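You operate a simulated robot arm through the tools that you are given. There is no shell and no other tool. Be economical: measure what you need, move in short steps, check, and stop when the job is done.

The job below is to be done with a simulated two-armed robot. You get a single attempt, and the scene is never put back.

## Task
Wipe up the spill on the top of the blue-marked table with the blue cloth and put it back.
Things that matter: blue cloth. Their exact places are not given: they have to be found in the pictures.

The check looks at the end state, three seconds after you hand in, the way a careful person would. Anything else that was tipped, shoved, dropped, spilled or broken makes it a failure. Flat cloth is picked up by pressing the open fingertips on it (5 to 10 N) and closing them slowly along it; thin cloth reads only 2 to 8 mm in the jaws.

## Robot
Two 7-joint arms with two-finger parallel grippers on one trunk, on a base that drives. Base frame: it is fixed to the floor where the robot stands at the start and does not move with it; the origin is under the middle of the robot, x ahead of it, y to its left, z up; the surface under the hand at the start is at about z = 765. Readings come in mm, rad, newtons and seconds.
The left shoulder is at the start at [70, 177, 1020], the right one opposite. With the tool pointing down near the work surface each hand reaches from about 300 to 740 mm from the robot's upright axis, wherever it stands, measured 20 degrees to its own side. Payload 3.43 kg a hand.
The TCP of each hand is the grasp point between the finger pads, 30 mm short of the fingertips. In the tool frame z runs along the fingers and y along their closing line. Largest opening 94 mm; finger width 28, thickness 10; the body of the gripper, 50 by 96 mm, starts 55 mm behind the TCP.
Orientation is told as [roll, pitch, yaw] about the base's x, y, z axes, in that order, counted from this pose: with the fingers straight down and closing along the base's y, the tool's x points along the base's -x, its y along +y and its z along -z.

## Interface
- The arms move only by the tool drive_tool. It takes "left_increments", "right_increments" or both (then of equal length, played together; a hand with none holds still); each is a list of rows, each a list of 7 numbers: the shift along the tool's x, y, z in units of 30 mm (1.0 is 30 mm), then the turn, a rotation vector about the tool's x, y, z in units of 5 degrees (1.0 is 5 degrees), then the opening, from 0 (shut) to 1 (fully open). In form: [[x, y, z, wx, wy, wz, claw], ...]. A call has 1 to 20 rows; each row shifts and turns the commanded pose from where the row before left it, along the tool's axes as they then stand. A call with a number of a shift or a turn outside -1 to 1 is refused whole. Each row takes 0.2 s and may step no farther than 50 mm and 0.15 rad from the row before; otherwise, or with a gripper value out of range, the whole call is refused. Where a pose cannot be reached the arm comes as near as it can. A force on the tool above 40 N (or 10 N above the force at the start of the call, whichever is more), or a blocked arm, ends the call early, and 0.2 s more pass. Each finger travels about 153 mm/s and halts on what it meets, pressing with about 24 N; the grip force reading is that of the motor and also rises with nothing between the fingers. The clock runs only during rows and for 0.2 s after the last one: add rows that do not move to give the fingers time. The reply holds the time, the measured pose of the TCP, the force on the tool along the base axes, the opening and the grip force, in the units named above and with some noise, with the torque about the TCP (base axes, N m) and any sound that the robot's microphone picked up.
- Cameras (640 x 400 px; columns grow to the right, rows downward): "scene" is now at [131.1, 9.9, 1324.6]; the picture's right is [0.11, -0.99, 0.00], its down [-0.71, -0.08, -0.70] and it looks along [0.70, 0.08, -0.71] (base axes); focal length 282 px, centre (320, 200). "left" rides on the left gripper at [76, -14, -102] in its tool frame; the picture's right is [0.18, 0.98, 0.00], its down [-0.75, 0.14, -0.64] and it looks along [-0.63, 0.12, 0.77] (tool axes); focal length 243 px, centre (320, 200). "right" rides on the right gripper at [76, 14, -103] in its tool frame; the picture's right is [-0.18, 0.98, 0.00], its down [-0.75, -0.14, -0.64] and it looks along [-0.63, -0.12, 0.77] (tool axes); focal length 243 px, centre (320, 200).
- camera(camera): a new picture of that camera. The clock stands still meanwhile.
- raise_lower(by): slides the trunk up (or, below 0, down) by that many mm; the arms and the scene camera ride with it, the base frame stays. It gives what a move gives, with no picture.
- drive_base(legs): drives the robot by 1 to 6 legs, each [ahead, turn to the left] in mm and rad, along the robot's own axes; the way and the turn of a leg run together, so that a leg with both is an arc; at most 1500 mm and 3.142 rad a leg. The arms and the cameras ride along, it lands a little off, and it stops where it bumps. It gives what a move gives.
- head_to(pan, tilt): turns the head with the scene camera to pan (to the left, within 1.501 rad either way) and tilt (down, from -0.506 to 1.204), counted from straight ahead of the robot. It gives what a move gives.
- measure_at(camera, pixels): there is no depth. For up to 12 entries [column, row, z] of the newest picture of that camera ("zoom" is the newest enlarged one), the place [x, y] in the base frame at which the ray of that pixel passes the height z, good to about 2 mm. The clock stands still meanwhile.
- inspect(camera, box): a new picture of the part [left, top, right, bottom] of that camera's present view, enlarged. The clock stands still meanwhile.
- hand_in(): hands the job in; it is judged then, once.

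Work in short steps. Measure before you move; look again where a grasp or a placing could have gone wrong, and mend it. You have 80 turns and 78 pictures in all, those below and enlarged ones among them. Open the grippers and draw the arms clear of the work before you hand the job in, unless the task says otherwise; then end with one line.

The tools are called as a command line: name --argument value ..., lists and objects as JSON in quotes. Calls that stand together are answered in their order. drive_tool: Moves the arms, as the interface text tells. Its arguments: {"type":"object","properties":{"left_increments":{"type":"array","items":{"type":"array","items":{"type":"number"}}},"right_increments":{"type":"array","items":{"type":"array","items":{"type":"number"}}}},"required":[]} The other tools are called the same way: raise_lower (by) slides the trunk up or down; drive_base (legs) drives the base; head_to (pan, tilt) turns the head that bears the scene camera; camera (camera) takes a picture; measure_at (camera, pixels) gives the place at which the rays of pixels pass given heights; inspect (camera, box) takes an enlarged picture of a part of a camera's view; hand_in () hands the job in.

At the start:

```text
time: 0.0
left_tcp_pos: [480.0, 336.4, 1056.0]
left_tcp_rot: [0.0, -0.001, -0.001]
left_wrist_force: [0.4, -0.6, -0.2]
left_torque: [0.02, -0.02, -0.02]
left_opening: 94.2
left_grasp_force: 0.0
right_tcp_pos: [342.8, -104.3, 992.9]
right_tcp_rot: [0.0, 0.001, 0.002]
right_wrist_force: [-0.5, -0.4, 0.4]
right_torque: [0.01, 0.01, -0.03]
right_opening: 93.9
right_grasp_force: 0.1
trunk travel left (down, up): [-600.0, 240.0]
robot x, y, heading: [0.8, -4.0, 0.003]
head pan, tilt: [0.113, 0.794]
```

scene: 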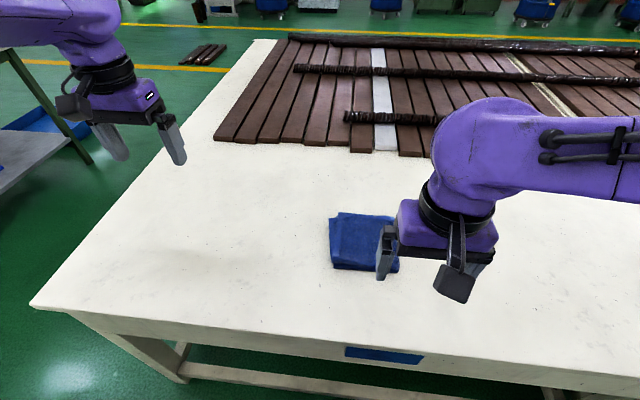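
right: 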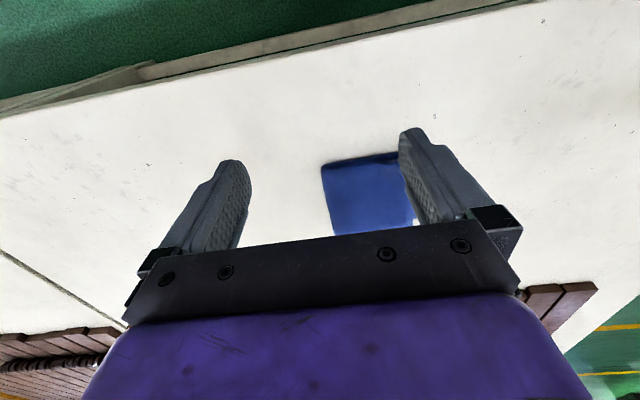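
left: 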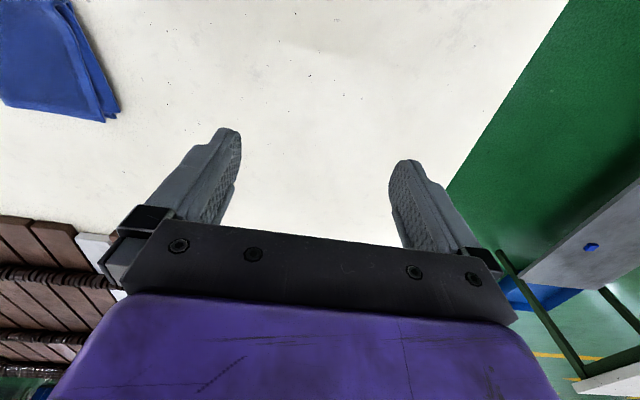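

The blue cloth lies folded around (362,240) in the scene picture, and the blue mark is on this table's front edge at (385,355). No spill is obvious, so I look closer at the table top.

inspect --camera "scene" --box '[60, 130, 380, 330]'

head_to --pan -0.6 --tilt 0.8

camera --camera "scene"

```text
2.00 times, centred on (220, 230) of scene
```

zoom: 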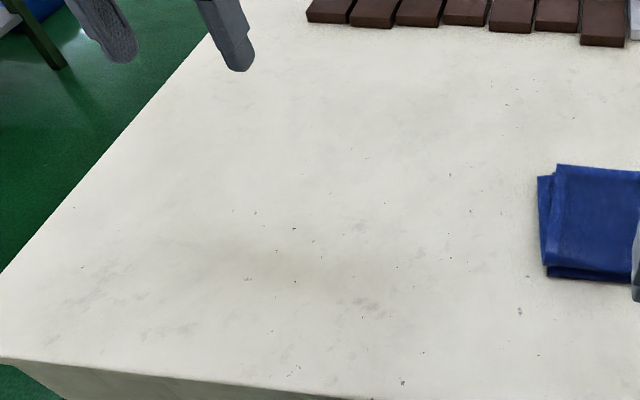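

```text
time: 1.1
left_tcp_pos: [480.1, 336.4, 1055.3]
left_tcp_rot: [0.001, 0.0, -0.001]
left_wrist_force: [-0.3, 0.2, 0.2]
left_torque: [0.03, -0.01, 0.01]
left_opening: 94.1
left_grasp_force: 0.0
right_tcp_pos: [342.8, -104.5, 992.2]
right_tcp_rot: [-0.001, 0.0, 0.002]
right_wrist_force: [0.0, -0.5, -0.2]
right_torque: [0.01, 0.0, 0.0]
right_opening: 93.9
right_grasp_force: 0.0
trunk travel left (down, up): [-600.0, 240.0]
robot x, y, heading: [-1.0, -4.2, -0.0]
head pan, tilt: [-0.6, 0.799]
```

```text
73 pictures are left
```

scene: 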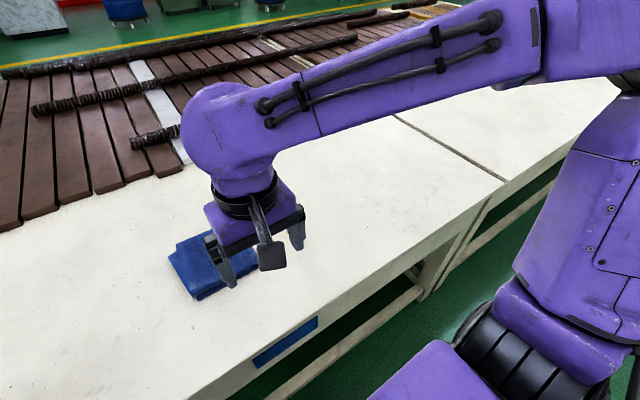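

The faint brownish tint near (185,255) in the first picture may be the spill, but the right arm hides some of the table. I move the right hand up and to the right, and look again.

drive_tool --right_increments '[[0, -1, -0.5, 0, 0, 0, 1], [0, -1, -0.5, 0, 0, 0, 1], [0, -1, -0.5, 0, 0, 0, 1], [0, -1, -0.5, 0, 0, 0, 1], [0, -1, 0, 0, 0, 0, 1], [0, -1, 0, 0, 0, 0, 1], [0, -1, 0, 0, 0, 0, 1], [0, -1, 0, 0, 0, 0, 1]]'

camera --camera "right"

head_to --pan 0.0 --tilt 0.95

camera --camera "scene"

```text
time: 2.9
left_tcp_pos: [480.7, 334.9, 1055.1]
left_tcp_rot: [0.001, 0.001, 0.001]
left_wrist_force: [0.2, 0.8, 0.1]
left_torque: [0.0, -0.02, 0.0]
left_opening: 94.1
left_grasp_force: 0.2
right_tcp_pos: [344.1, -347.7, 1051.1]
right_tcp_rot: [0.002, -0.001, 0.002]
right_wrist_force: [0.0, 0.6, -0.3]
right_torque: [-0.02, -0.04, -0.02]
right_opening: 94.1
right_grasp_force: 0.0
trunk travel left (down, up): [-600.0, 240.0]
robot x, y, heading: [-0.9, -4.3, -0.0]
head pan, tilt: [-0.6, 0.799]
```

```text
72 pictures are left
```

right: 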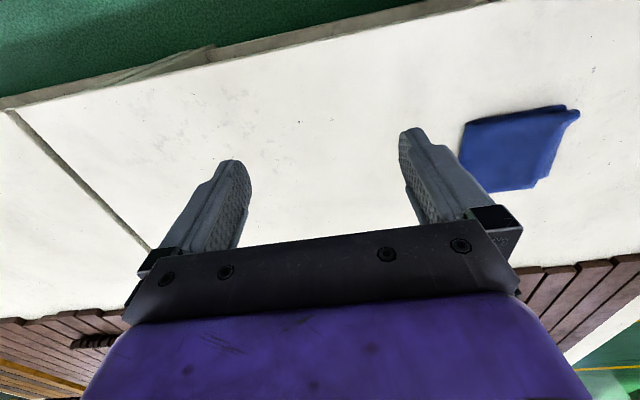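

```text
time: 3.9
left_tcp_pos: [480.8, 336.8, 1055.1]
left_tcp_rot: [0.0, 0.001, -0.001]
left_wrist_force: [-0.5, 0.2, -0.4]
left_torque: [0.0, 0.03, 0.0]
left_opening: 93.9
left_grasp_force: 0.1
right_tcp_pos: [343.9, -345.2, 1052.1]
right_tcp_rot: [0.001, -0.001, 0.001]
right_wrist_force: [0.3, 0.2, 0.8]
right_torque: [0.02, 0.01, 0.02]
right_opening: 93.7
right_grasp_force: 0.0
trunk travel left (down, up): [-600.0, 240.0]
robot x, y, heading: [-2.1, 2.0, -0.002]
head pan, tilt: [0.0, 0.949]
```

```text
71 pictures are left
```

scene: 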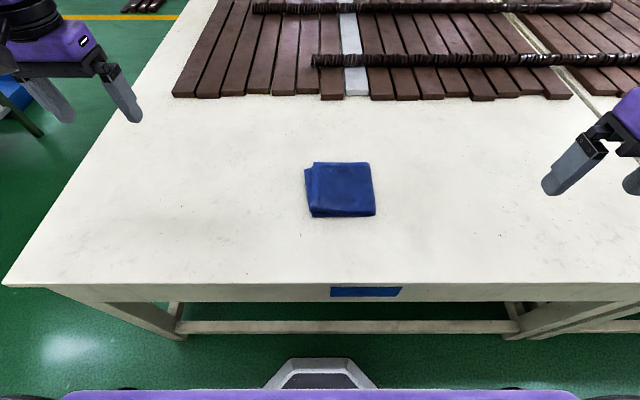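

The cloth is now fully visible at (305–375, 162–217). I zoom into the left part with the faint tint and the right part, and measure the cloth's corners.

inspect --camera "scene" --box '[80, 160, 240, 260]'

inspect --camera "scene" --box '[370, 90, 640, 280]'

inspect --camera "scene" --box '[290, 145, 394, 225]'

measure_at --camera "scene" --pixels '[[3, 284, 765], [313, 163, 765], [369, 163, 765], [375, 216, 765], [311, 217, 765], [305, 170, 765], [155, 212, 765], [366, 284, 765], [272, 97, 765]]'

```text
4.00 times, centred on (160, 210) of scene
```

zoom: 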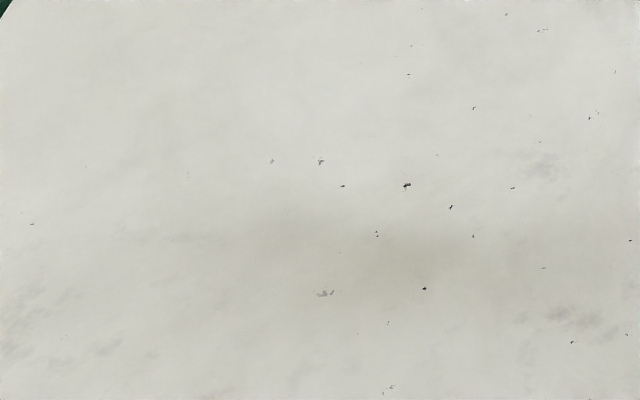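

```text
2.11 times, centred on (505, 185) of scene
```

zoom: 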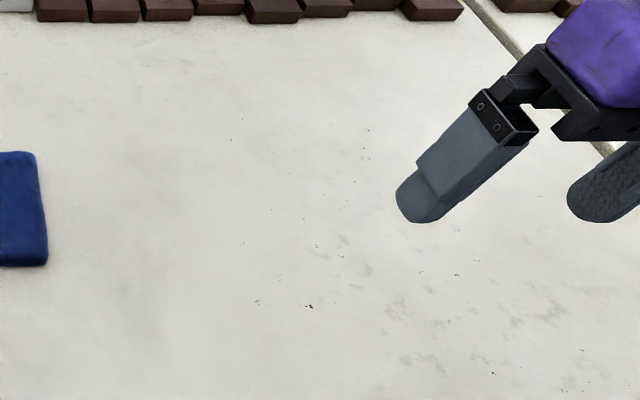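

```text
5.00 times, centred on (342, 185) of scene
```

zoom: 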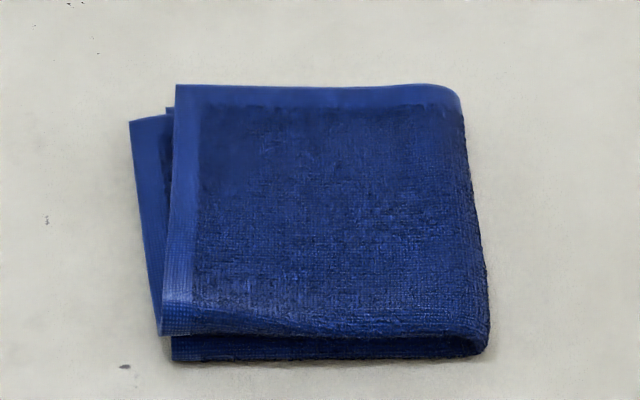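

```text
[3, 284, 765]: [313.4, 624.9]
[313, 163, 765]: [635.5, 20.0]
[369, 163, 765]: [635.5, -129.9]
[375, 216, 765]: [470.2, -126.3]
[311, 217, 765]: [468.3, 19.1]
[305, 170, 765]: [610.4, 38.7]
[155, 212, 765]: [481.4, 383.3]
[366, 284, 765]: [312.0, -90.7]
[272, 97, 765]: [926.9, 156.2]
```

No clear spill yet. I look through the left hand camera, which hangs above the tinted area.

inspect --camera "left" --box '[100, 0, 580, 300]'

measure_at --camera "left" --pixels '[[320, 20, 765], [320, 100, 765], [320, 200, 765], [150, 60, 765], [480, 60, 765]]'

inspect --camera "scene" --box '[0, 80, 320, 290]'

```text
1.33 times, centred on (340, 150) of left
```

zoom: 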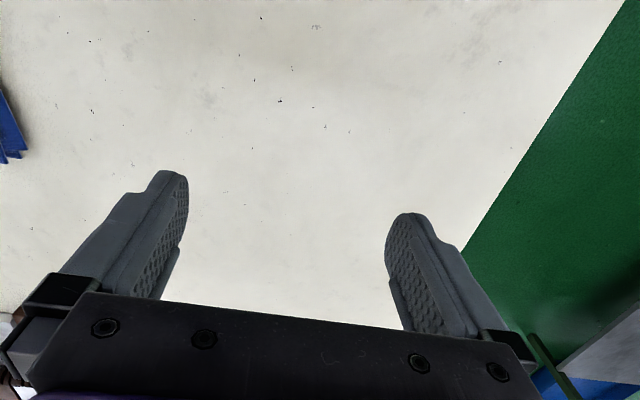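

```text
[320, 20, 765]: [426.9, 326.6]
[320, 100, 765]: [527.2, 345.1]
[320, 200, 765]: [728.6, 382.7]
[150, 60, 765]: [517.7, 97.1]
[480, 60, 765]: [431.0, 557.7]
```

```text
1.90 times, centred on (160, 185) of scene
```

zoom: 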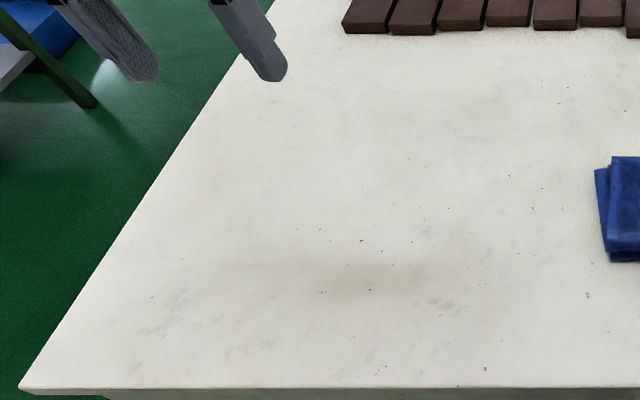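

The faint tint could just be the left hand's shadow. I raise and shift the left hand away and see whether the tint moves, and look around too.

drive_tool --left_increments '[[0.5, 1, -0.5, 0, 0, 0, 1], [0.5, 1, -0.5, 0, 0, 0, 1], [0.5, 1, -0.5, 0, 0, 0, 1], [0.5, 1, -0.5, 0, 0, 0, 1], [0.5, 1, 0, 0, 0, 0, 1], [0.5, 1, 0, 0, 0, 0, 1]]'

camera --camera "scene"

head_to --pan -0.9 --tilt 0.6

camera --camera "scene"

head_to --pan 0.0 --tilt 0.5

camera --camera "scene"

```text
time: 5.3
left_tcp_pos: [388.6, 518.1, 1114.5]
left_tcp_rot: [-0.002, 0.0, -0.001]
left_wrist_force: [-0.2, 1.4, -0.4]
left_torque: [-0.01, 0.0, 0.0]
left_opening: 94.3
left_grasp_force: 0.1
right_tcp_pos: [343.1, -344.7, 1052.2]
right_tcp_rot: [-0.002, 0.0, 0.003]
right_wrist_force: [-0.5, 1.3, 0.1]
right_torque: [-0.02, 0.01, 0.03]
right_opening: 94.0
right_grasp_force: 0.0
trunk travel left (down, up): [-600.0, 240.0]
robot x, y, heading: [-0.3, 2.4, -0.003]
head pan, tilt: [0.0, 0.949]
```

```text
65 pictures are left
```

scene: 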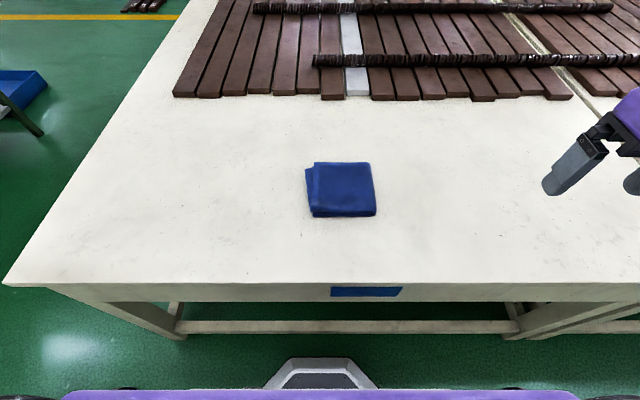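

```text
time: 6.5
left_tcp_pos: [389.8, 516.5, 1115.9]
left_tcp_rot: [0.0, 0.0, 0.0]
left_wrist_force: [0.5, 0.2, -0.1]
left_torque: [-0.02, -0.04, 0.01]
left_opening: 93.9
left_grasp_force: 0.1
right_tcp_pos: [344.0, -346.0, 1052.2]
right_tcp_rot: [0.0, -0.002, 0.003]
right_wrist_force: [-0.5, -0.3, 0.3]
right_torque: [0.01, 0.0, 0.01]
right_opening: 94.3
right_grasp_force: 0.0
trunk travel left (down, up): [-600.0, 240.0]
robot x, y, heading: [-2.4, -4.1, 0.005]
head pan, tilt: [-0.901, 0.6]
```

```text
64 pictures are left
```

scene: 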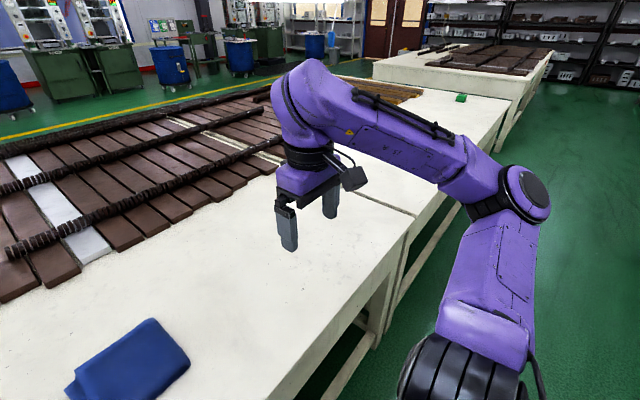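

```text
time: 7.7
left_tcp_pos: [390.0, 516.1, 1115.9]
left_tcp_rot: [0.002, 0.0, -0.001]
left_wrist_force: [0.4, -0.3, -0.1]
left_torque: [-0.03, 0.02, 0.0]
left_opening: 94.0
left_grasp_force: 0.0
right_tcp_pos: [343.9, -346.0, 1053.1]
right_tcp_rot: [0.0, 0.001, 0.002]
right_wrist_force: [-0.7, -0.3, -0.3]
right_torque: [0.02, 0.0, -0.02]
right_opening: 94.0
right_grasp_force: 0.0
trunk travel left (down, up): [-600.0, 240.0]
robot x, y, heading: [4.8, -0.2, -0.003]
head pan, tilt: [0.0, 0.499]
```

```text
63 pictures are left
```

scene: 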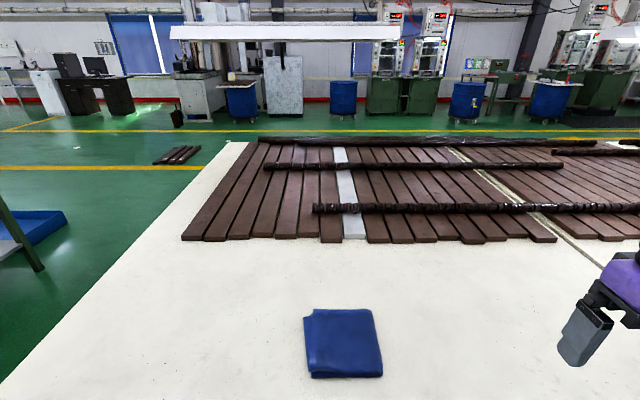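

The tint was the hand's shadow, so no spill has been seen on this table yet. I look at the other surfaces: the right end with a green thing at (461,97), and the left side.

head_to --pan 1.2 --tilt 0.6

camera --camera "scene"

head_to --pan -1.2 --tilt 0.4

camera --camera "scene"

inspect --camera "scene" --box '[120, 100, 440, 300]'

```text
time: 9.1
left_tcp_pos: [390.1, 517.1, 1115.7]
left_tcp_rot: [0.0, 0.0, 0.001]
left_wrist_force: [-0.6, -0.1, -0.4]
left_torque: [0.02, 0.0, 0.0]
left_opening: 93.9
left_grasp_force: 0.0
right_tcp_pos: [344.3, -345.4, 1052.0]
right_tcp_rot: [0.0, 0.0, 0.001]
right_wrist_force: [0.8, -0.1, 0.4]
right_torque: [0.01, -0.03, -0.03]
right_opening: 94.0
right_grasp_force: 0.1
trunk travel left (down, up): [-600.0, 240.0]
robot x, y, heading: [2.4, -1.9, -0.003]
head pan, tilt: [1.201, 0.6]
```

```text
62 pictures are left
```

scene: 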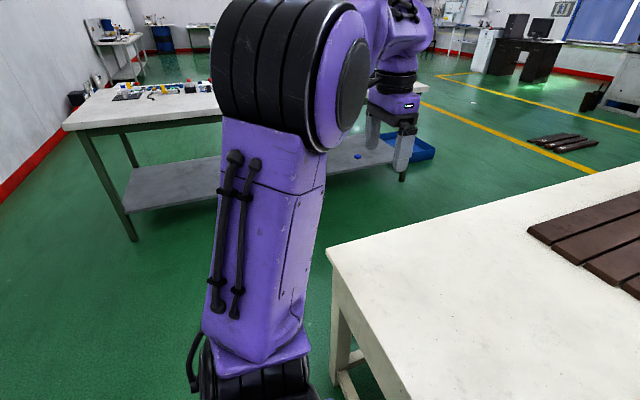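

```text
time: 11.3
left_tcp_pos: [389.6, 515.5, 1115.6]
left_tcp_rot: [-0.001, -0.001, 0.001]
left_wrist_force: [0.9, -0.3, -0.2]
left_torque: [-0.02, 0.01, -0.01]
left_opening: 94.0
left_grasp_force: 0.1
right_tcp_pos: [343.0, -345.6, 1052.5]
right_tcp_rot: [0.0, 0.001, 0.0]
right_wrist_force: [0.1, -0.1, -0.3]
right_torque: [0.0, 0.0, -0.01]
right_opening: 93.9
right_grasp_force: 0.0
trunk travel left (down, up): [-600.0, 240.0]
robot x, y, heading: [-1.9, -1.3, 0.004]
head pan, tilt: [-1.201, 0.4]
```

```text
61 pictures are left
```

scene: 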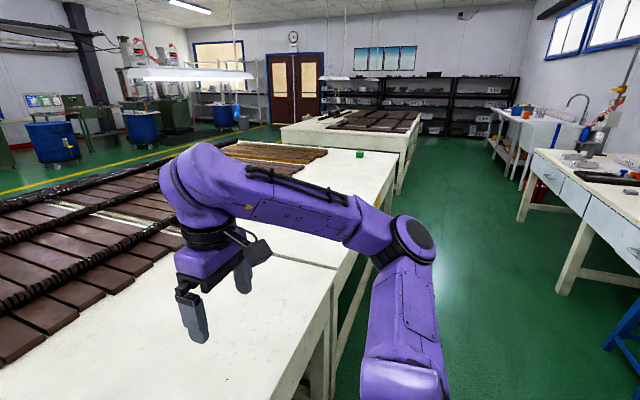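

```text
2.00 times, centred on (280, 200) of scene
```

zoom: 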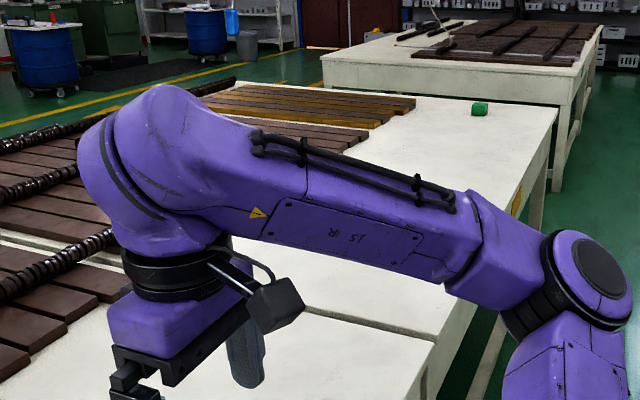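

Neighbouring tables carry other marks (yellow at (515,200) in the zoom), so this is the blue-marked table. I fold the right arm further away and examine the right part of the top.

drive_tool --right_increments '[[0.5, -0.8, -1, 0, 0, 0, 1], [0.5, -0.8, -1, 0, 0, 0, 1], [0.5, -0.8, -1, 0, 0, 0, 1], [0, -0.8, -1, 0, 0, 0, 1], [0, -0.8, -1, 0, 0, 0, 1], [0, -0.8, -1, 0, 0, 0, 1]]'

head_to --pan -0.45 --tilt 0.85

camera --camera "scene"

inspect --camera "scene" --box '[200, 60, 520, 260]'

camera --camera "right"

```text
time: 12.7
left_tcp_pos: [389.5, 516.3, 1116.4]
left_tcp_rot: [0.0, -0.001, 0.0]
left_wrist_force: [0.4, -0.2, 0.8]
left_torque: [-0.01, 0.0, -0.02]
left_opening: 93.8
left_grasp_force: 0.1
right_tcp_pos: [413.3, -421.2, 1190.6]
right_tcp_rot: [0.0, -0.003, 0.0]
right_wrist_force: [0.3, 1.1, 0.2]
right_torque: [-0.02, 0.0, 0.0]
right_opening: 94.1
right_grasp_force: 0.0
right hand out of reach, approached as far as the arm can: row 1, 2, 3, 4, 5, 6
trunk travel left (down, up): [-600.0, 240.0]
robot x, y, heading: [-0.0, 0.4, 0.001]
head pan, tilt: [-1.201, 0.4]
```

```text
time: 13.8
left_tcp_pos: [388.8, 516.3, 1115.5]
left_tcp_rot: [0.001, 0.0, 0.0]
left_wrist_force: [0.2, -0.1, -0.5]
left_torque: [0.0, 0.03, 0.03]
left_opening: 94.0
left_grasp_force: 0.1
right_tcp_pos: [412.9, -421.4, 1190.3]
right_tcp_rot: [0.0, -0.002, 0.002]
right_wrist_force: [-1.4, 0.7, -0.7]
right_torque: [-0.01, -0.02, -0.01]
right_opening: 93.9
right_grasp_force: 0.0
trunk travel left (down, up): [-600.0, 240.0]
robot x, y, heading: [1.4, 0.0, 0.0]
head pan, tilt: [-0.45, 0.85]
```

```text
59 pictures are left
```

scene: 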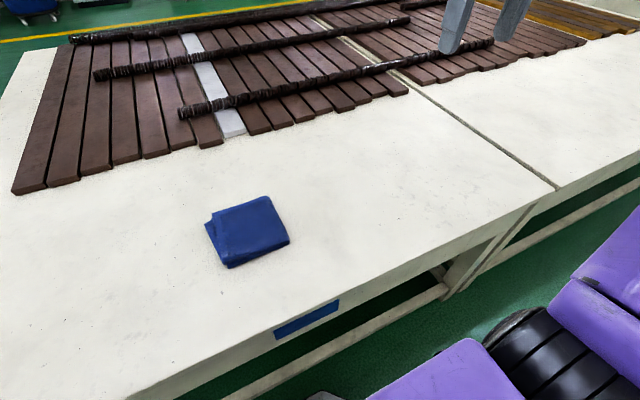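

```text
2.00 times, centred on (360, 160) of scene
```

zoom: 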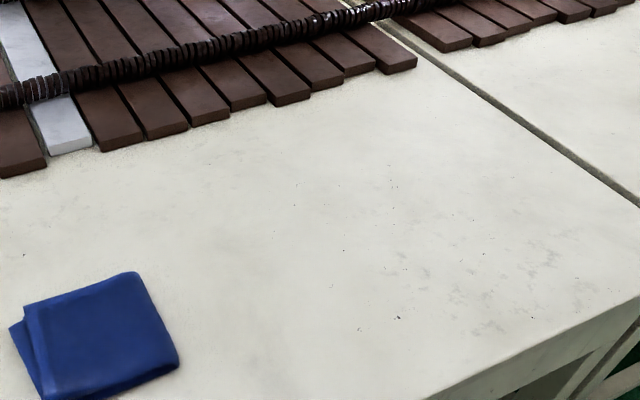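

```text
57 pictures are left
```

right: 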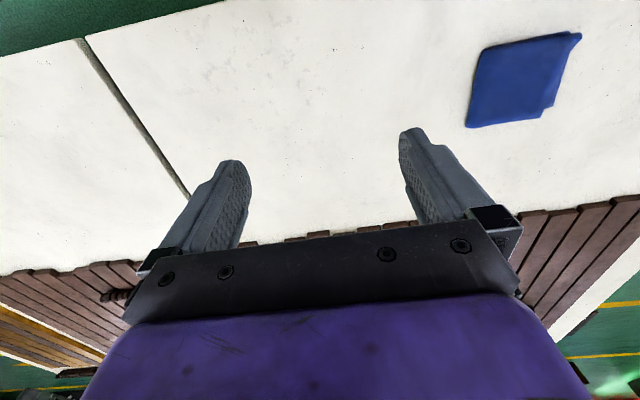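

Still no obvious spill. I look straight on with stronger zooms around the cloth in case it is a faint transparent film.

head_to --pan 0.0 --tilt 0.85

inspect --camera "scene" --box '[340, 140, 500, 240]'

inspect --camera "scene" --box '[480, 140, 640, 240]'

inspect --camera "scene" --box '[180, 130, 340, 230]'

inspect --camera "scene" --box '[40, 160, 200, 260]'

inspect --camera "scene" --box '[200, 230, 440, 330]'

```text
time: 14.7
left_tcp_pos: [390.6, 516.2, 1117.2]
left_tcp_rot: [-0.001, 0.001, 0.001]
left_wrist_force: [0.0, -0.4, -0.4]
left_torque: [-0.01, 0.01, -0.01]
left_opening: 94.0
left_grasp_force: 0.0
right_tcp_pos: [414.7, -421.1, 1189.5]
right_tcp_rot: [0.0, -0.001, 0.001]
right_wrist_force: [0.4, 0.6, 0.4]
right_torque: [0.01, 0.01, 0.01]
right_opening: 94.1
right_grasp_force: 0.0
trunk travel left (down, up): [-600.0, 240.0]
robot x, y, heading: [-0.4, 0.6, -0.005]
head pan, tilt: [0.0, 0.85]
```

```text
4.00 times, centred on (420, 190) of scene
```

zoom: 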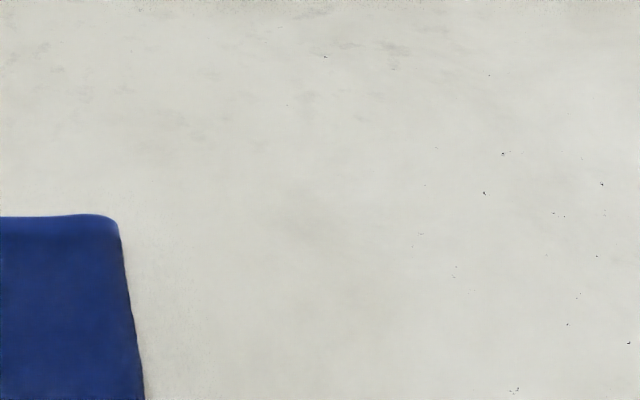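

```text
4.00 times, centred on (560, 190) of scene
```

zoom: 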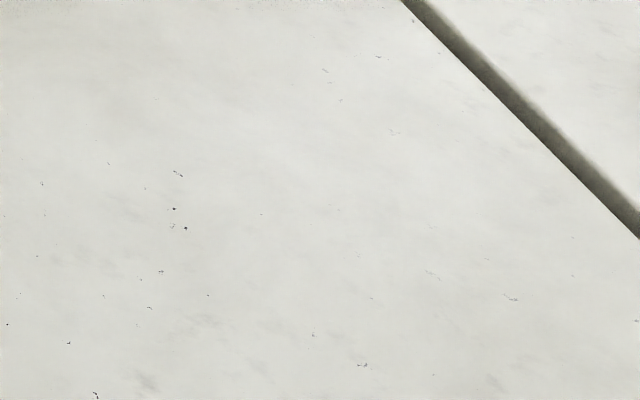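

```text
4.00 times, centred on (260, 180) of scene
```

zoom: 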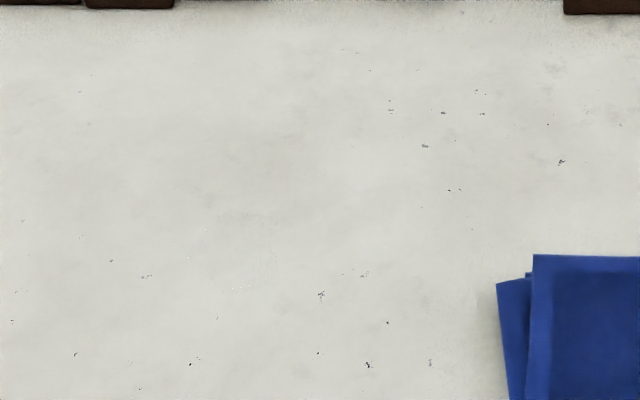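

```text
4.00 times, centred on (120, 210) of scene
```

zoom: 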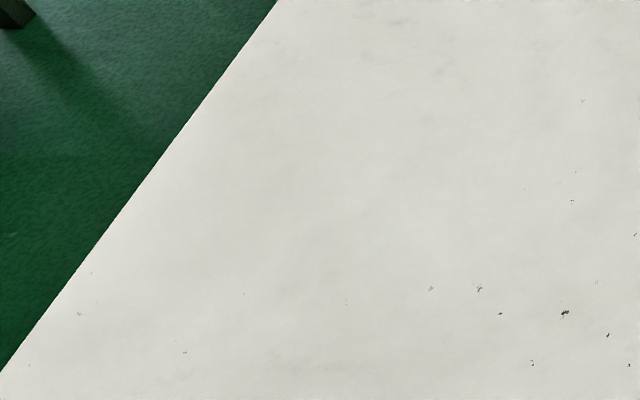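

```text
2.67 times, centred on (320, 280) of scene
```

zoom: 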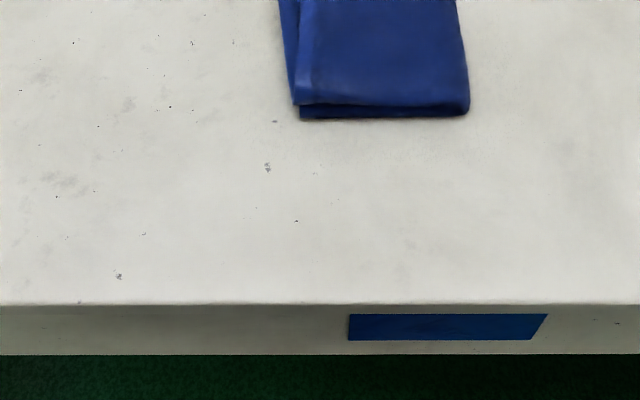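

In the third zoom there are tiny bright dots and a faint outline around (190–280, 210–290), i.e. scene about (235,193): perhaps a clear film. I zoom in hard there.

inspect --camera "scene" --box '[205, 170, 269, 210]'

measure_at --camera "zoom" --pixels '[[320, 200, 765], [0, 0, 765], [640, 400, 765]]'

```text
10.00 times, centred on (237, 190) of scene
```

zoom: 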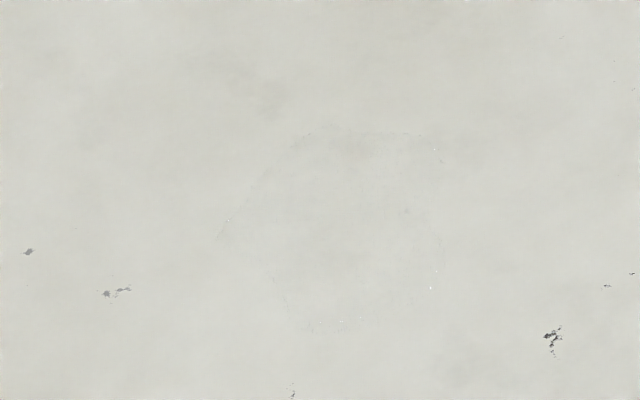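

```text
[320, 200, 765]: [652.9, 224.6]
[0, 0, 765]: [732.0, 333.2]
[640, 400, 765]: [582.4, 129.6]
```

A faint closed outline spans (215–440, 130–330) in this zoom, about (650,225) on the table: likely a clear puddle. I bring the left camera over it to confirm.

drive_tool --left_increments '[[-0.7, -0.97, 0.43, 0, 0, 0, 1], [-0.7, -0.97, 0.43, 0, 0, 0, 1], [-0.7, -0.97, 0.43, 0, 0, 0, 1], [-0.7, -0.97, 0.43, 0, 0, 0, 1], [-0.7, -0.97, 0.43, 0, 0, 0, 1], [-0.7, -0.97, 0.43, 0, 0, 0, 1], [-0.7, -0.97, 0.43, 0, 0, 0, 1], [-0.7, -0.97, 0.43, 0, 0, 0, 1], [-0.7, -0.97, 0.43, 0, 0, 0, 1], [-0.7, -0.97, 0.43, 0, 0, 0, 1]]'

camera --camera "left"

inspect --camera "left" --box '[200, 0, 440, 150]'

measure_at --camera "left" --pixels '[[320, 50, 765], [320, 100, 765], [320, 150, 765]]'

```text
time: 16.9
left_tcp_pos: [600.2, 223.5, 984.2]
left_tcp_rot: [-0.001, 0.0, 0.002]
left_wrist_force: [-0.2, -0.1, -0.2]
left_torque: [0.0, 0.05, 0.02]
left_opening: 94.3
left_grasp_force: 0.1
right_tcp_pos: [415.3, -422.8, 1189.0]
right_tcp_rot: [0.002, 0.0, 0.001]
right_wrist_force: [1.2, 0.4, 0.3]
right_torque: [0.04, -0.01, 0.02]
right_opening: 93.9
right_grasp_force: 0.1
trunk travel left (down, up): [-600.0, 240.0]
robot x, y, heading: [2.2, 0.1, -0.0]
head pan, tilt: [0.0, 0.85]
```

```text
50 pictures are left
```

left: 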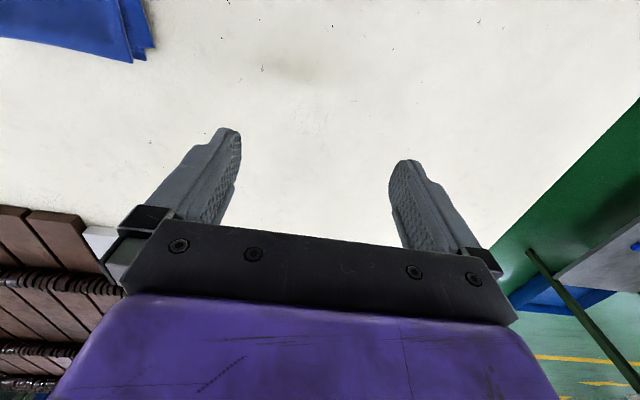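

```text
2.67 times, centred on (320, 75) of left
```

zoom: 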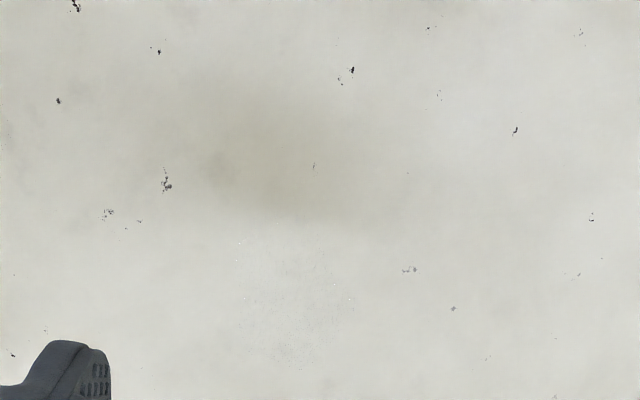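

```text
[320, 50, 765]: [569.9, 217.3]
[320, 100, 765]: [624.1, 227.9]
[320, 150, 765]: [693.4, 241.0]
```

A faint grainy patch with bright specks shows at zoom (235–355, 240–365), next to the shadow. I zoom tighter and measure its edges.

inspect --camera "left" --box '[270, 78, 350, 148]'

inspect --camera "scene" --box '[197, 165, 277, 215]'

```text
5.71 times, centred on (310, 113) of left
```

zoom: 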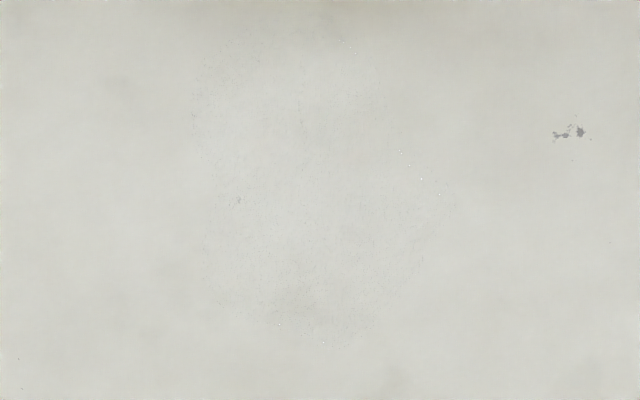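

```text
8.00 times, centred on (237, 190) of scene
```

zoom: 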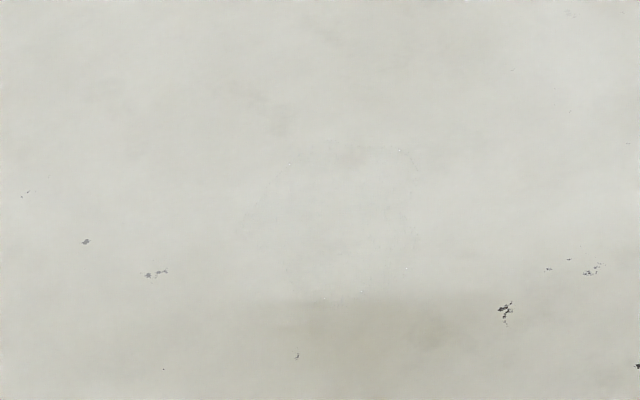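

The patch has a visible speckled rim in both views. I measure its rim in the scene zoom (225–420, 145–305) and note landmark spots.

measure_at --camera "zoom" --pixels '[[225, 225, 765], [420, 225, 765], [340, 145, 765], [340, 305, 765], [400, 150, 765], [405, 268, 765], [290, 163, 765]]'

measure_at --camera "left" --pixels '[[294, 99, 765], [326, 110, 765], [312, 86, 765], [307, 138, 765], [319, 138, 765]]'

```text
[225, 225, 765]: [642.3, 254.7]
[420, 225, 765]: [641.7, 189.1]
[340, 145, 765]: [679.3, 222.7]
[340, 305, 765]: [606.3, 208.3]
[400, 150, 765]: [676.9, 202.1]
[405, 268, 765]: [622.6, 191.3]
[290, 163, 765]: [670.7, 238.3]
```

```text
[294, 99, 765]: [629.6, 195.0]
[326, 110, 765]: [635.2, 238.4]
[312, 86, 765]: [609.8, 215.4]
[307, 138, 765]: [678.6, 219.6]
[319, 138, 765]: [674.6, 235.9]
```

The puddle spans about x 605–682, y 188–256 (centre near 643,221). I take the left hand over the cloth centre (552,-50) at z≈870, staying above it.

drive_tool --left_increments '[[0.16, -0.91, 0.38, 0, 0, 0, 1], [0.16, -0.91, 0.38, 0, 0, 0, 1], [0.16, -0.91, 0.38, 0, 0, 0, 1], [0.16, -0.91, 0.38, 0, 0, 0, 1], [0.16, -0.91, 0.38, 0, 0, 0, 1], [0.16, -0.91, 0.38, 0, 0, 0, 1], [0.16, -0.91, 0.38, 0, 0, 0, 1], [0.16, -0.91, 0.38, 0, 0, 0, 1], [0.16, -0.91, 0.38, 0, 0, 0, 1], [0.16, -0.91, 0.38, 0, 0, 0, 1], [0, 0, 0, 0, 0, 0, 1]]'

camera --camera "left"

camera --camera "scene"

```text
time: 19.3
left_tcp_pos: [562.4, -37.8, 878.7]
left_tcp_rot: [-0.025, 0.004, 0.03]
left_wrist_force: [0.3, 0.8, 0.5]
left_torque: [-0.02, 0.01, 0.04]
left_opening: 93.9
left_grasp_force: 0.0
right_tcp_pos: [412.9, -420.9, 1189.8]
right_tcp_rot: [-0.001, -0.002, 0.002]
right_wrist_force: [0.3, -0.2, -0.1]
right_torque: [-0.04, 0.02, -0.05]
right_opening: 93.9
right_grasp_force: 0.1
trunk travel left (down, up): [-600.0, 240.0]
robot x, y, heading: [-2.1, -0.6, 0.001]
head pan, tilt: [0.0, 0.85]
```

```text
46 pictures are left
```

left: 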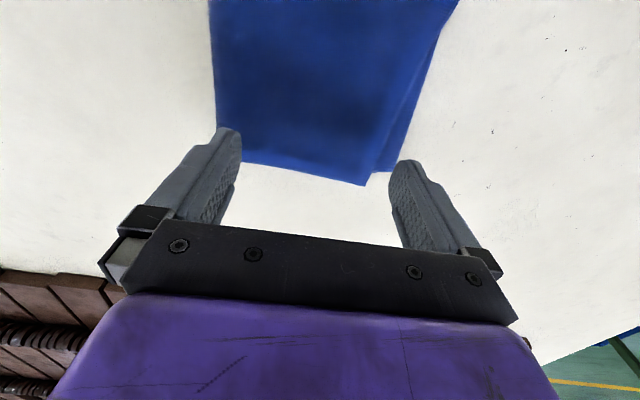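

```text
45 pictures are left
```

scene: 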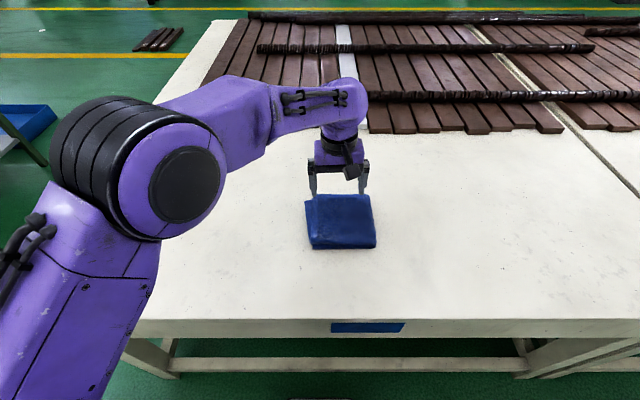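

The hand hovers above the cloth with a slight remaining offset. I let it settle and measure the cloth corners in the left view: (363,184), (215,150), (240,163).

drive_tool --left_increments '[[0, 0, 0, 0, 0, 0, 1], [0, 0, 0, 0, 0, 0, 1], [0, 0, 0, 0, 0, 0, 1]]'

measure_at --camera "left" --pixels '[[363, 184, 775], [242, 163, 775], [430, 60, 775], [210, 40, 775]]'

measure_at --camera "scene" --pixels '[[370, 195, 780], [313, 195, 780], [376, 240, 780], [376, 247, 765], [312, 248, 765], [310, 240, 780]]'

```text
time: 20.1
left_tcp_pos: [561.5, -37.7, 876.8]
left_tcp_rot: [-0.023, 0.004, 0.03]
left_wrist_force: [0.5, 0.4, -0.2]
left_torque: [-0.01, -0.01, 0.04]
left_opening: 94.0
left_grasp_force: 0.1
right_tcp_pos: [413.8, -422.4, 1190.4]
right_tcp_rot: [0.0, -0.001, 0.002]
right_wrist_force: [1.2, -0.4, -0.7]
right_torque: [0.02, 0.01, 0.0]
right_opening: 93.9
right_grasp_force: 0.1
trunk travel left (down, up): [-600.0, 240.0]
robot x, y, heading: [-0.2, 0.5, 0.0]
head pan, tilt: [0.0, 0.85]
```

```text
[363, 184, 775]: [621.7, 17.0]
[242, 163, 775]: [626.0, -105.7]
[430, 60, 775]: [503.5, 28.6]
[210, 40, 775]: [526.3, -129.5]
```

```text
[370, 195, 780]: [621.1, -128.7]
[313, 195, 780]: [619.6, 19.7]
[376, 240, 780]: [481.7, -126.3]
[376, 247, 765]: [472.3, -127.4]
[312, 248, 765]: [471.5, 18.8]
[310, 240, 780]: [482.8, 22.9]
```

The offset persists, so the left arm is near a limit across the body. I turn the base right by 0.3 rad so both cloth and puddle lie well within the left hand's reach; I lift the hand first.

drive_tool --left_increments '[[0, 0.5, -1, 0, 0, 0, 1], [0, 0.5, -1, 0, 0, 0, 1], [0, 0.5, -1, 0, 0, 0, 1]]'

drive_base --legs '[[0, -0.3]]'

camera --camera "scene"

```text
time: 20.9
left_tcp_pos: [552.0, -4.7, 964.3]
left_tcp_rot: [0.003, -0.001, -0.006]
left_wrist_force: [0.5, 0.4, 0.9]
left_torque: [-0.07, 0.0, -0.02]
left_opening: 94.2
left_grasp_force: 0.2
right_tcp_pos: [412.4, -422.8, 1190.4]
right_tcp_rot: [-0.001, -0.001, 0.001]
right_wrist_force: [0.2, -0.3, -0.1]
right_torque: [0.02, -0.02, 0.01]
right_opening: 93.9
right_grasp_force: 0.0
trunk travel left (down, up): [-600.0, 240.0]
robot x, y, heading: [-0.0, 1.5, 0.002]
head pan, tilt: [0.0, 0.85]
```

```text
time: 22.2
left_tcp_pos: [526.0, -165.4, 962.7]
left_tcp_rot: [0.001, -0.001, -0.297]
left_wrist_force: [0.4, 0.2, 0.4]
left_torque: [0.01, -0.01, -0.01]
left_opening: 94.0
left_grasp_force: 0.1
right_tcp_pos: [270.7, -525.4, 1189.9]
right_tcp_rot: [0.0, -0.003, -0.298]
right_wrist_force: [0.2, 0.0, 1.0]
right_torque: [0.03, -0.01, 0.02]
right_opening: 93.9
right_grasp_force: 0.0
trunk travel left (down, up): [-600.0, 240.0]
robot x, y, heading: [0.1, -0.5, -0.299]
head pan, tilt: [0.0, 0.85]
```

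```text
44 pictures are left
```

scene: 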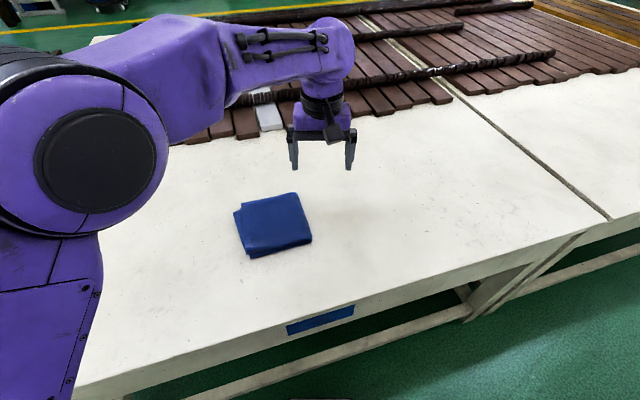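

Pose tracking is exact again. I undo the yaw (tool z by -17°) and move above the cloth centre (550,-52) at z≈860.

drive_tool --left_increments '[[0, 0, 0, 0, 0, -0.85, 1], [0, 0, 0, 0, 0, -0.85, 1], [0, 0, 0, 0, 0, -0.85, 1], [0, 0, 0, 0, 0, -0.85, 1], [-0.16, 0.75, 0.68, 0, 0, 0, 1], [-0.16, 0.75, 0.68, 0, 0, 0, 1], [-0.16, 0.75, 0.68, 0, 0, 0, 1], [-0.16, 0.75, 0.68, 0, 0, 0, 1], [-0.16, 0.75, 0.68, 0, 0, 0, 1], [0, 0, 0, 0, 0, 0, 1]]'

camera --camera "left"

```text
time: 24.4
left_tcp_pos: [550.5, -52.7, 857.8]
left_tcp_rot: [0.0, 0.002, -0.002]
left_wrist_force: [-0.1, 0.3, -0.3]
left_torque: [-0.02, -0.01, 0.02]
left_opening: 93.9
left_grasp_force: 0.0
right_tcp_pos: [270.6, -523.7, 1189.4]
right_tcp_rot: [0.001, -0.003, -0.299]
right_wrist_force: [-0.1, -0.3, 0.0]
right_torque: [0.04, -0.03, 0.01]
right_opening: 93.9
right_grasp_force: 0.1
trunk travel left (down, up): [-600.0, 240.0]
robot x, y, heading: [-2.0, 1.9, -0.299]
head pan, tilt: [0.0, 0.85]
```

```text
43 pictures are left
```

left: 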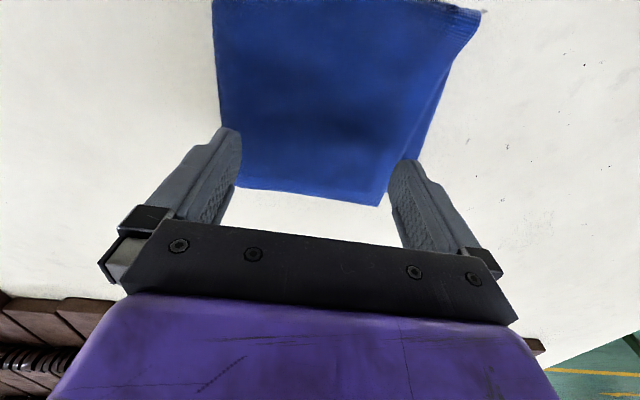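

I narrow the jaws to about 56 mm and descend to fingertip height ≈788, then feel for contact in small steps.

drive_tool --left_increments '[[0, 0, 0.33, 0, 0, 0, 0.6], [0, 0, 0.33, 0, 0, 0, 0.6], [0, 0, 0.33, 0, 0, 0, 0.6], [0, 0, 0.33, 0, 0, 0, 0.6], [0, 0, 0, 0, 0, 0, 0.6]]'

drive_tool --left_increments '[[0, 0, 0.13, 0, 0, 0, 0.6], [0, 0, 0, 0, 0, 0, 0.6]]'

drive_tool --left_increments '[[0, 0, 0.13, 0, 0, 0, 0.6], [0, 0, 0, 0, 0, 0, 0.6]]'

```text
time: 25.6
left_tcp_pos: [552.7, -52.5, 822.4]
left_tcp_rot: [0.0, 0.0, 0.0]
left_wrist_force: [0.4, 0.5, 0.1]
left_torque: [0.0, 0.03, 0.01]
left_opening: 56.3
left_grasp_force: 0.0
right_tcp_pos: [270.3, -525.2, 1190.4]
right_tcp_rot: [0.001, -0.002, -0.299]
right_wrist_force: [0.0, 0.0, -0.5]
right_torque: [-0.01, -0.01, 0.03]
right_opening: 94.0
right_grasp_force: 0.0
trunk travel left (down, up): [-600.0, 240.0]
robot x, y, heading: [-0.9, -1.1, -0.3]
head pan, tilt: [0.0, 0.85]
```

```text
time: 26.2
left_tcp_pos: [552.8, -53.2, 816.8]
left_tcp_rot: [0.001, 0.0, -0.001]
left_wrist_force: [-0.2, 0.0, 0.2]
left_torque: [0.0, 0.04, 0.01]
left_opening: 56.5
left_grasp_force: 0.0
right_tcp_pos: [270.6, -526.5, 1189.0]
right_tcp_rot: [0.0, -0.001, -0.298]
right_wrist_force: [-0.2, 0.6, -0.5]
right_torque: [0.03, -0.04, 0.01]
right_opening: 94.0
right_grasp_force: 0.0
trunk travel left (down, up): [-600.0, 240.0]
robot x, y, heading: [-2.1, -3.0, -0.298]
head pan, tilt: [0.0, 0.85]
```

```text
time: 26.9
left_tcp_pos: [552.0, -53.1, 812.8]
left_tcp_rot: [-0.001, 0.0, -0.002]
left_wrist_force: [0.5, -0.5, 1.8]
left_torque: [-0.01, 0.0, 0.0]
left_opening: 56.0
left_grasp_force: 0.1
right_tcp_pos: [270.6, -523.8, 1190.6]
right_tcp_rot: [0.0, -0.002, -0.298]
right_wrist_force: [0.1, -1.1, -0.3]
right_torque: [0.0, -0.01, -0.01]
right_opening: 93.9
right_grasp_force: 0.1
trunk travel left (down, up): [-600.0, 240.0]
robot x, y, heading: [0.0, -0.2, -0.302]
head pan, tilt: [0.0, 0.85]
```

Contact starts at TCP z≈813 (1.8 N), fingertips at about 783. I press on in 3 mm steps toward 5–10 N.

drive_tool --left_increments '[[0, 0, 0.1, 0, 0, 0, 0.6], [0, 0, 0, 0, 0, 0, 0.6]]'

drive_tool --left_increments '[[0, 0, 0.07, 0, 0, 0, 0.6], [0, 0, 0, 0, 0, 0, 0.6]]'

```text
time: 27.4
left_tcp_pos: [551.4, -53.1, 809.4]
left_tcp_rot: [-0.001, 0.0, -0.001]
left_wrist_force: [-0.2, 1.6, 3.2]
left_torque: [0.07, 0.04, 0.02]
left_opening: 56.0
left_grasp_force: 0.0
right_tcp_pos: [270.9, -525.2, 1190.2]
right_tcp_rot: [-0.001, -0.002, -0.298]
right_wrist_force: [0.0, 0.3, -0.8]
right_torque: [0.01, -0.01, 0.02]
right_opening: 94.2
right_grasp_force: 0.2
trunk travel left (down, up): [-600.0, 240.0]
robot x, y, heading: [2.8, 1.7, -0.299]
head pan, tilt: [0.0, 0.85]
```

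```text
time: 28.1
left_tcp_pos: [550.9, -53.7, 808.0]
left_tcp_rot: [-0.001, -0.002, -0.002]
left_wrist_force: [-0.3, 0.5, 6.6]
left_torque: [0.05, 0.0, -0.04]
left_opening: 55.8
left_grasp_force: 0.1
right_tcp_pos: [269.4, -525.4, 1190.8]
right_tcp_rot: [-0.001, -0.002, -0.299]
right_wrist_force: [-0.8, -0.4, -0.2]
right_torque: [-0.04, -0.01, -0.04]
right_opening: 94.2
right_grasp_force: 0.1
trunk travel left (down, up): [-600.0, 240.0]
robot x, y, heading: [-1.0, -0.6, -0.3]
head pan, tilt: [0.0, 0.85]
```

6.6 N, in the wanted range. I close slowly.

drive_tool --left_increments '[[0, 0, 0, 0, 0, 0, 0.55], [0, 0, 0, 0, 0, 0, 0.5], [0, 0, 0, 0, 0, 0, 0.45], [0, 0, 0, 0, 0, 0, 0.4], [0, 0, 0, 0, 0, 0, 0.35], [0, 0, 0, 0, 0, 0, 0.3], [0, 0, 0, 0, 0, 0, 0.25], [0, 0, 0, 0, 0, 0, 0.2], [0, 0, 0, 0, 0, 0, 0.15], [0, 0, 0, 0, 0, 0, 0.1], [0, 0, 0, 0, 0, 0, 0.05], [0, 0, 0, 0, 0, 0, 0], [0, 0, 0, 0, 0, 0, 0], [0, 0, 0, 0, 0, 0, 0]]'

camera --camera "left"

inspect --camera "scene" --box '[180, 140, 380, 290]'

```text
time: 31.1
left_tcp_pos: [551.3, -52.8, 807.8]
left_tcp_rot: [0.0, -0.001, -0.003]
left_wrist_force: [0.6, 1.0, 7.3]
left_torque: [-0.01, 0.01, -0.03]
left_opening: 13.6
left_grasp_force: 23.7
right_tcp_pos: [270.2, -524.8, 1190.4]
right_tcp_rot: [-0.001, -0.002, -0.299]
right_wrist_force: [0.0, 0.6, -1.1]
right_torque: [0.04, 0.0, -0.01]
right_opening: 94.0
right_grasp_force: 0.1
trunk travel left (down, up): [-600.0, 240.0]
robot x, y, heading: [2.3, 1.4, -0.298]
head pan, tilt: [0.0, 0.85]
```

```text
42 pictures are left
```

left: 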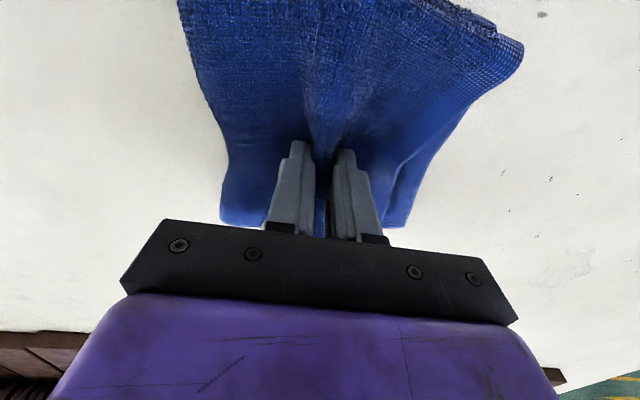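

```text
2.67 times, centred on (280, 215) of scene
```

zoom: 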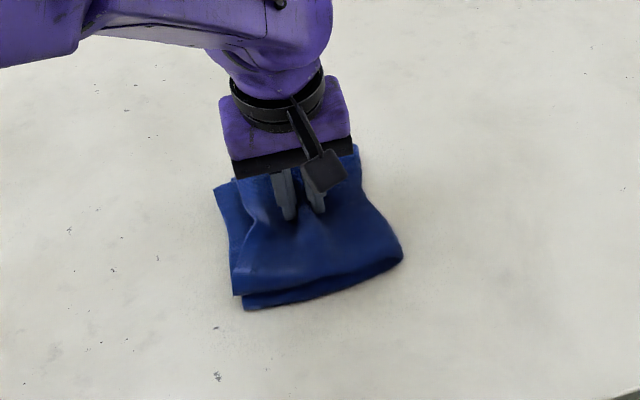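

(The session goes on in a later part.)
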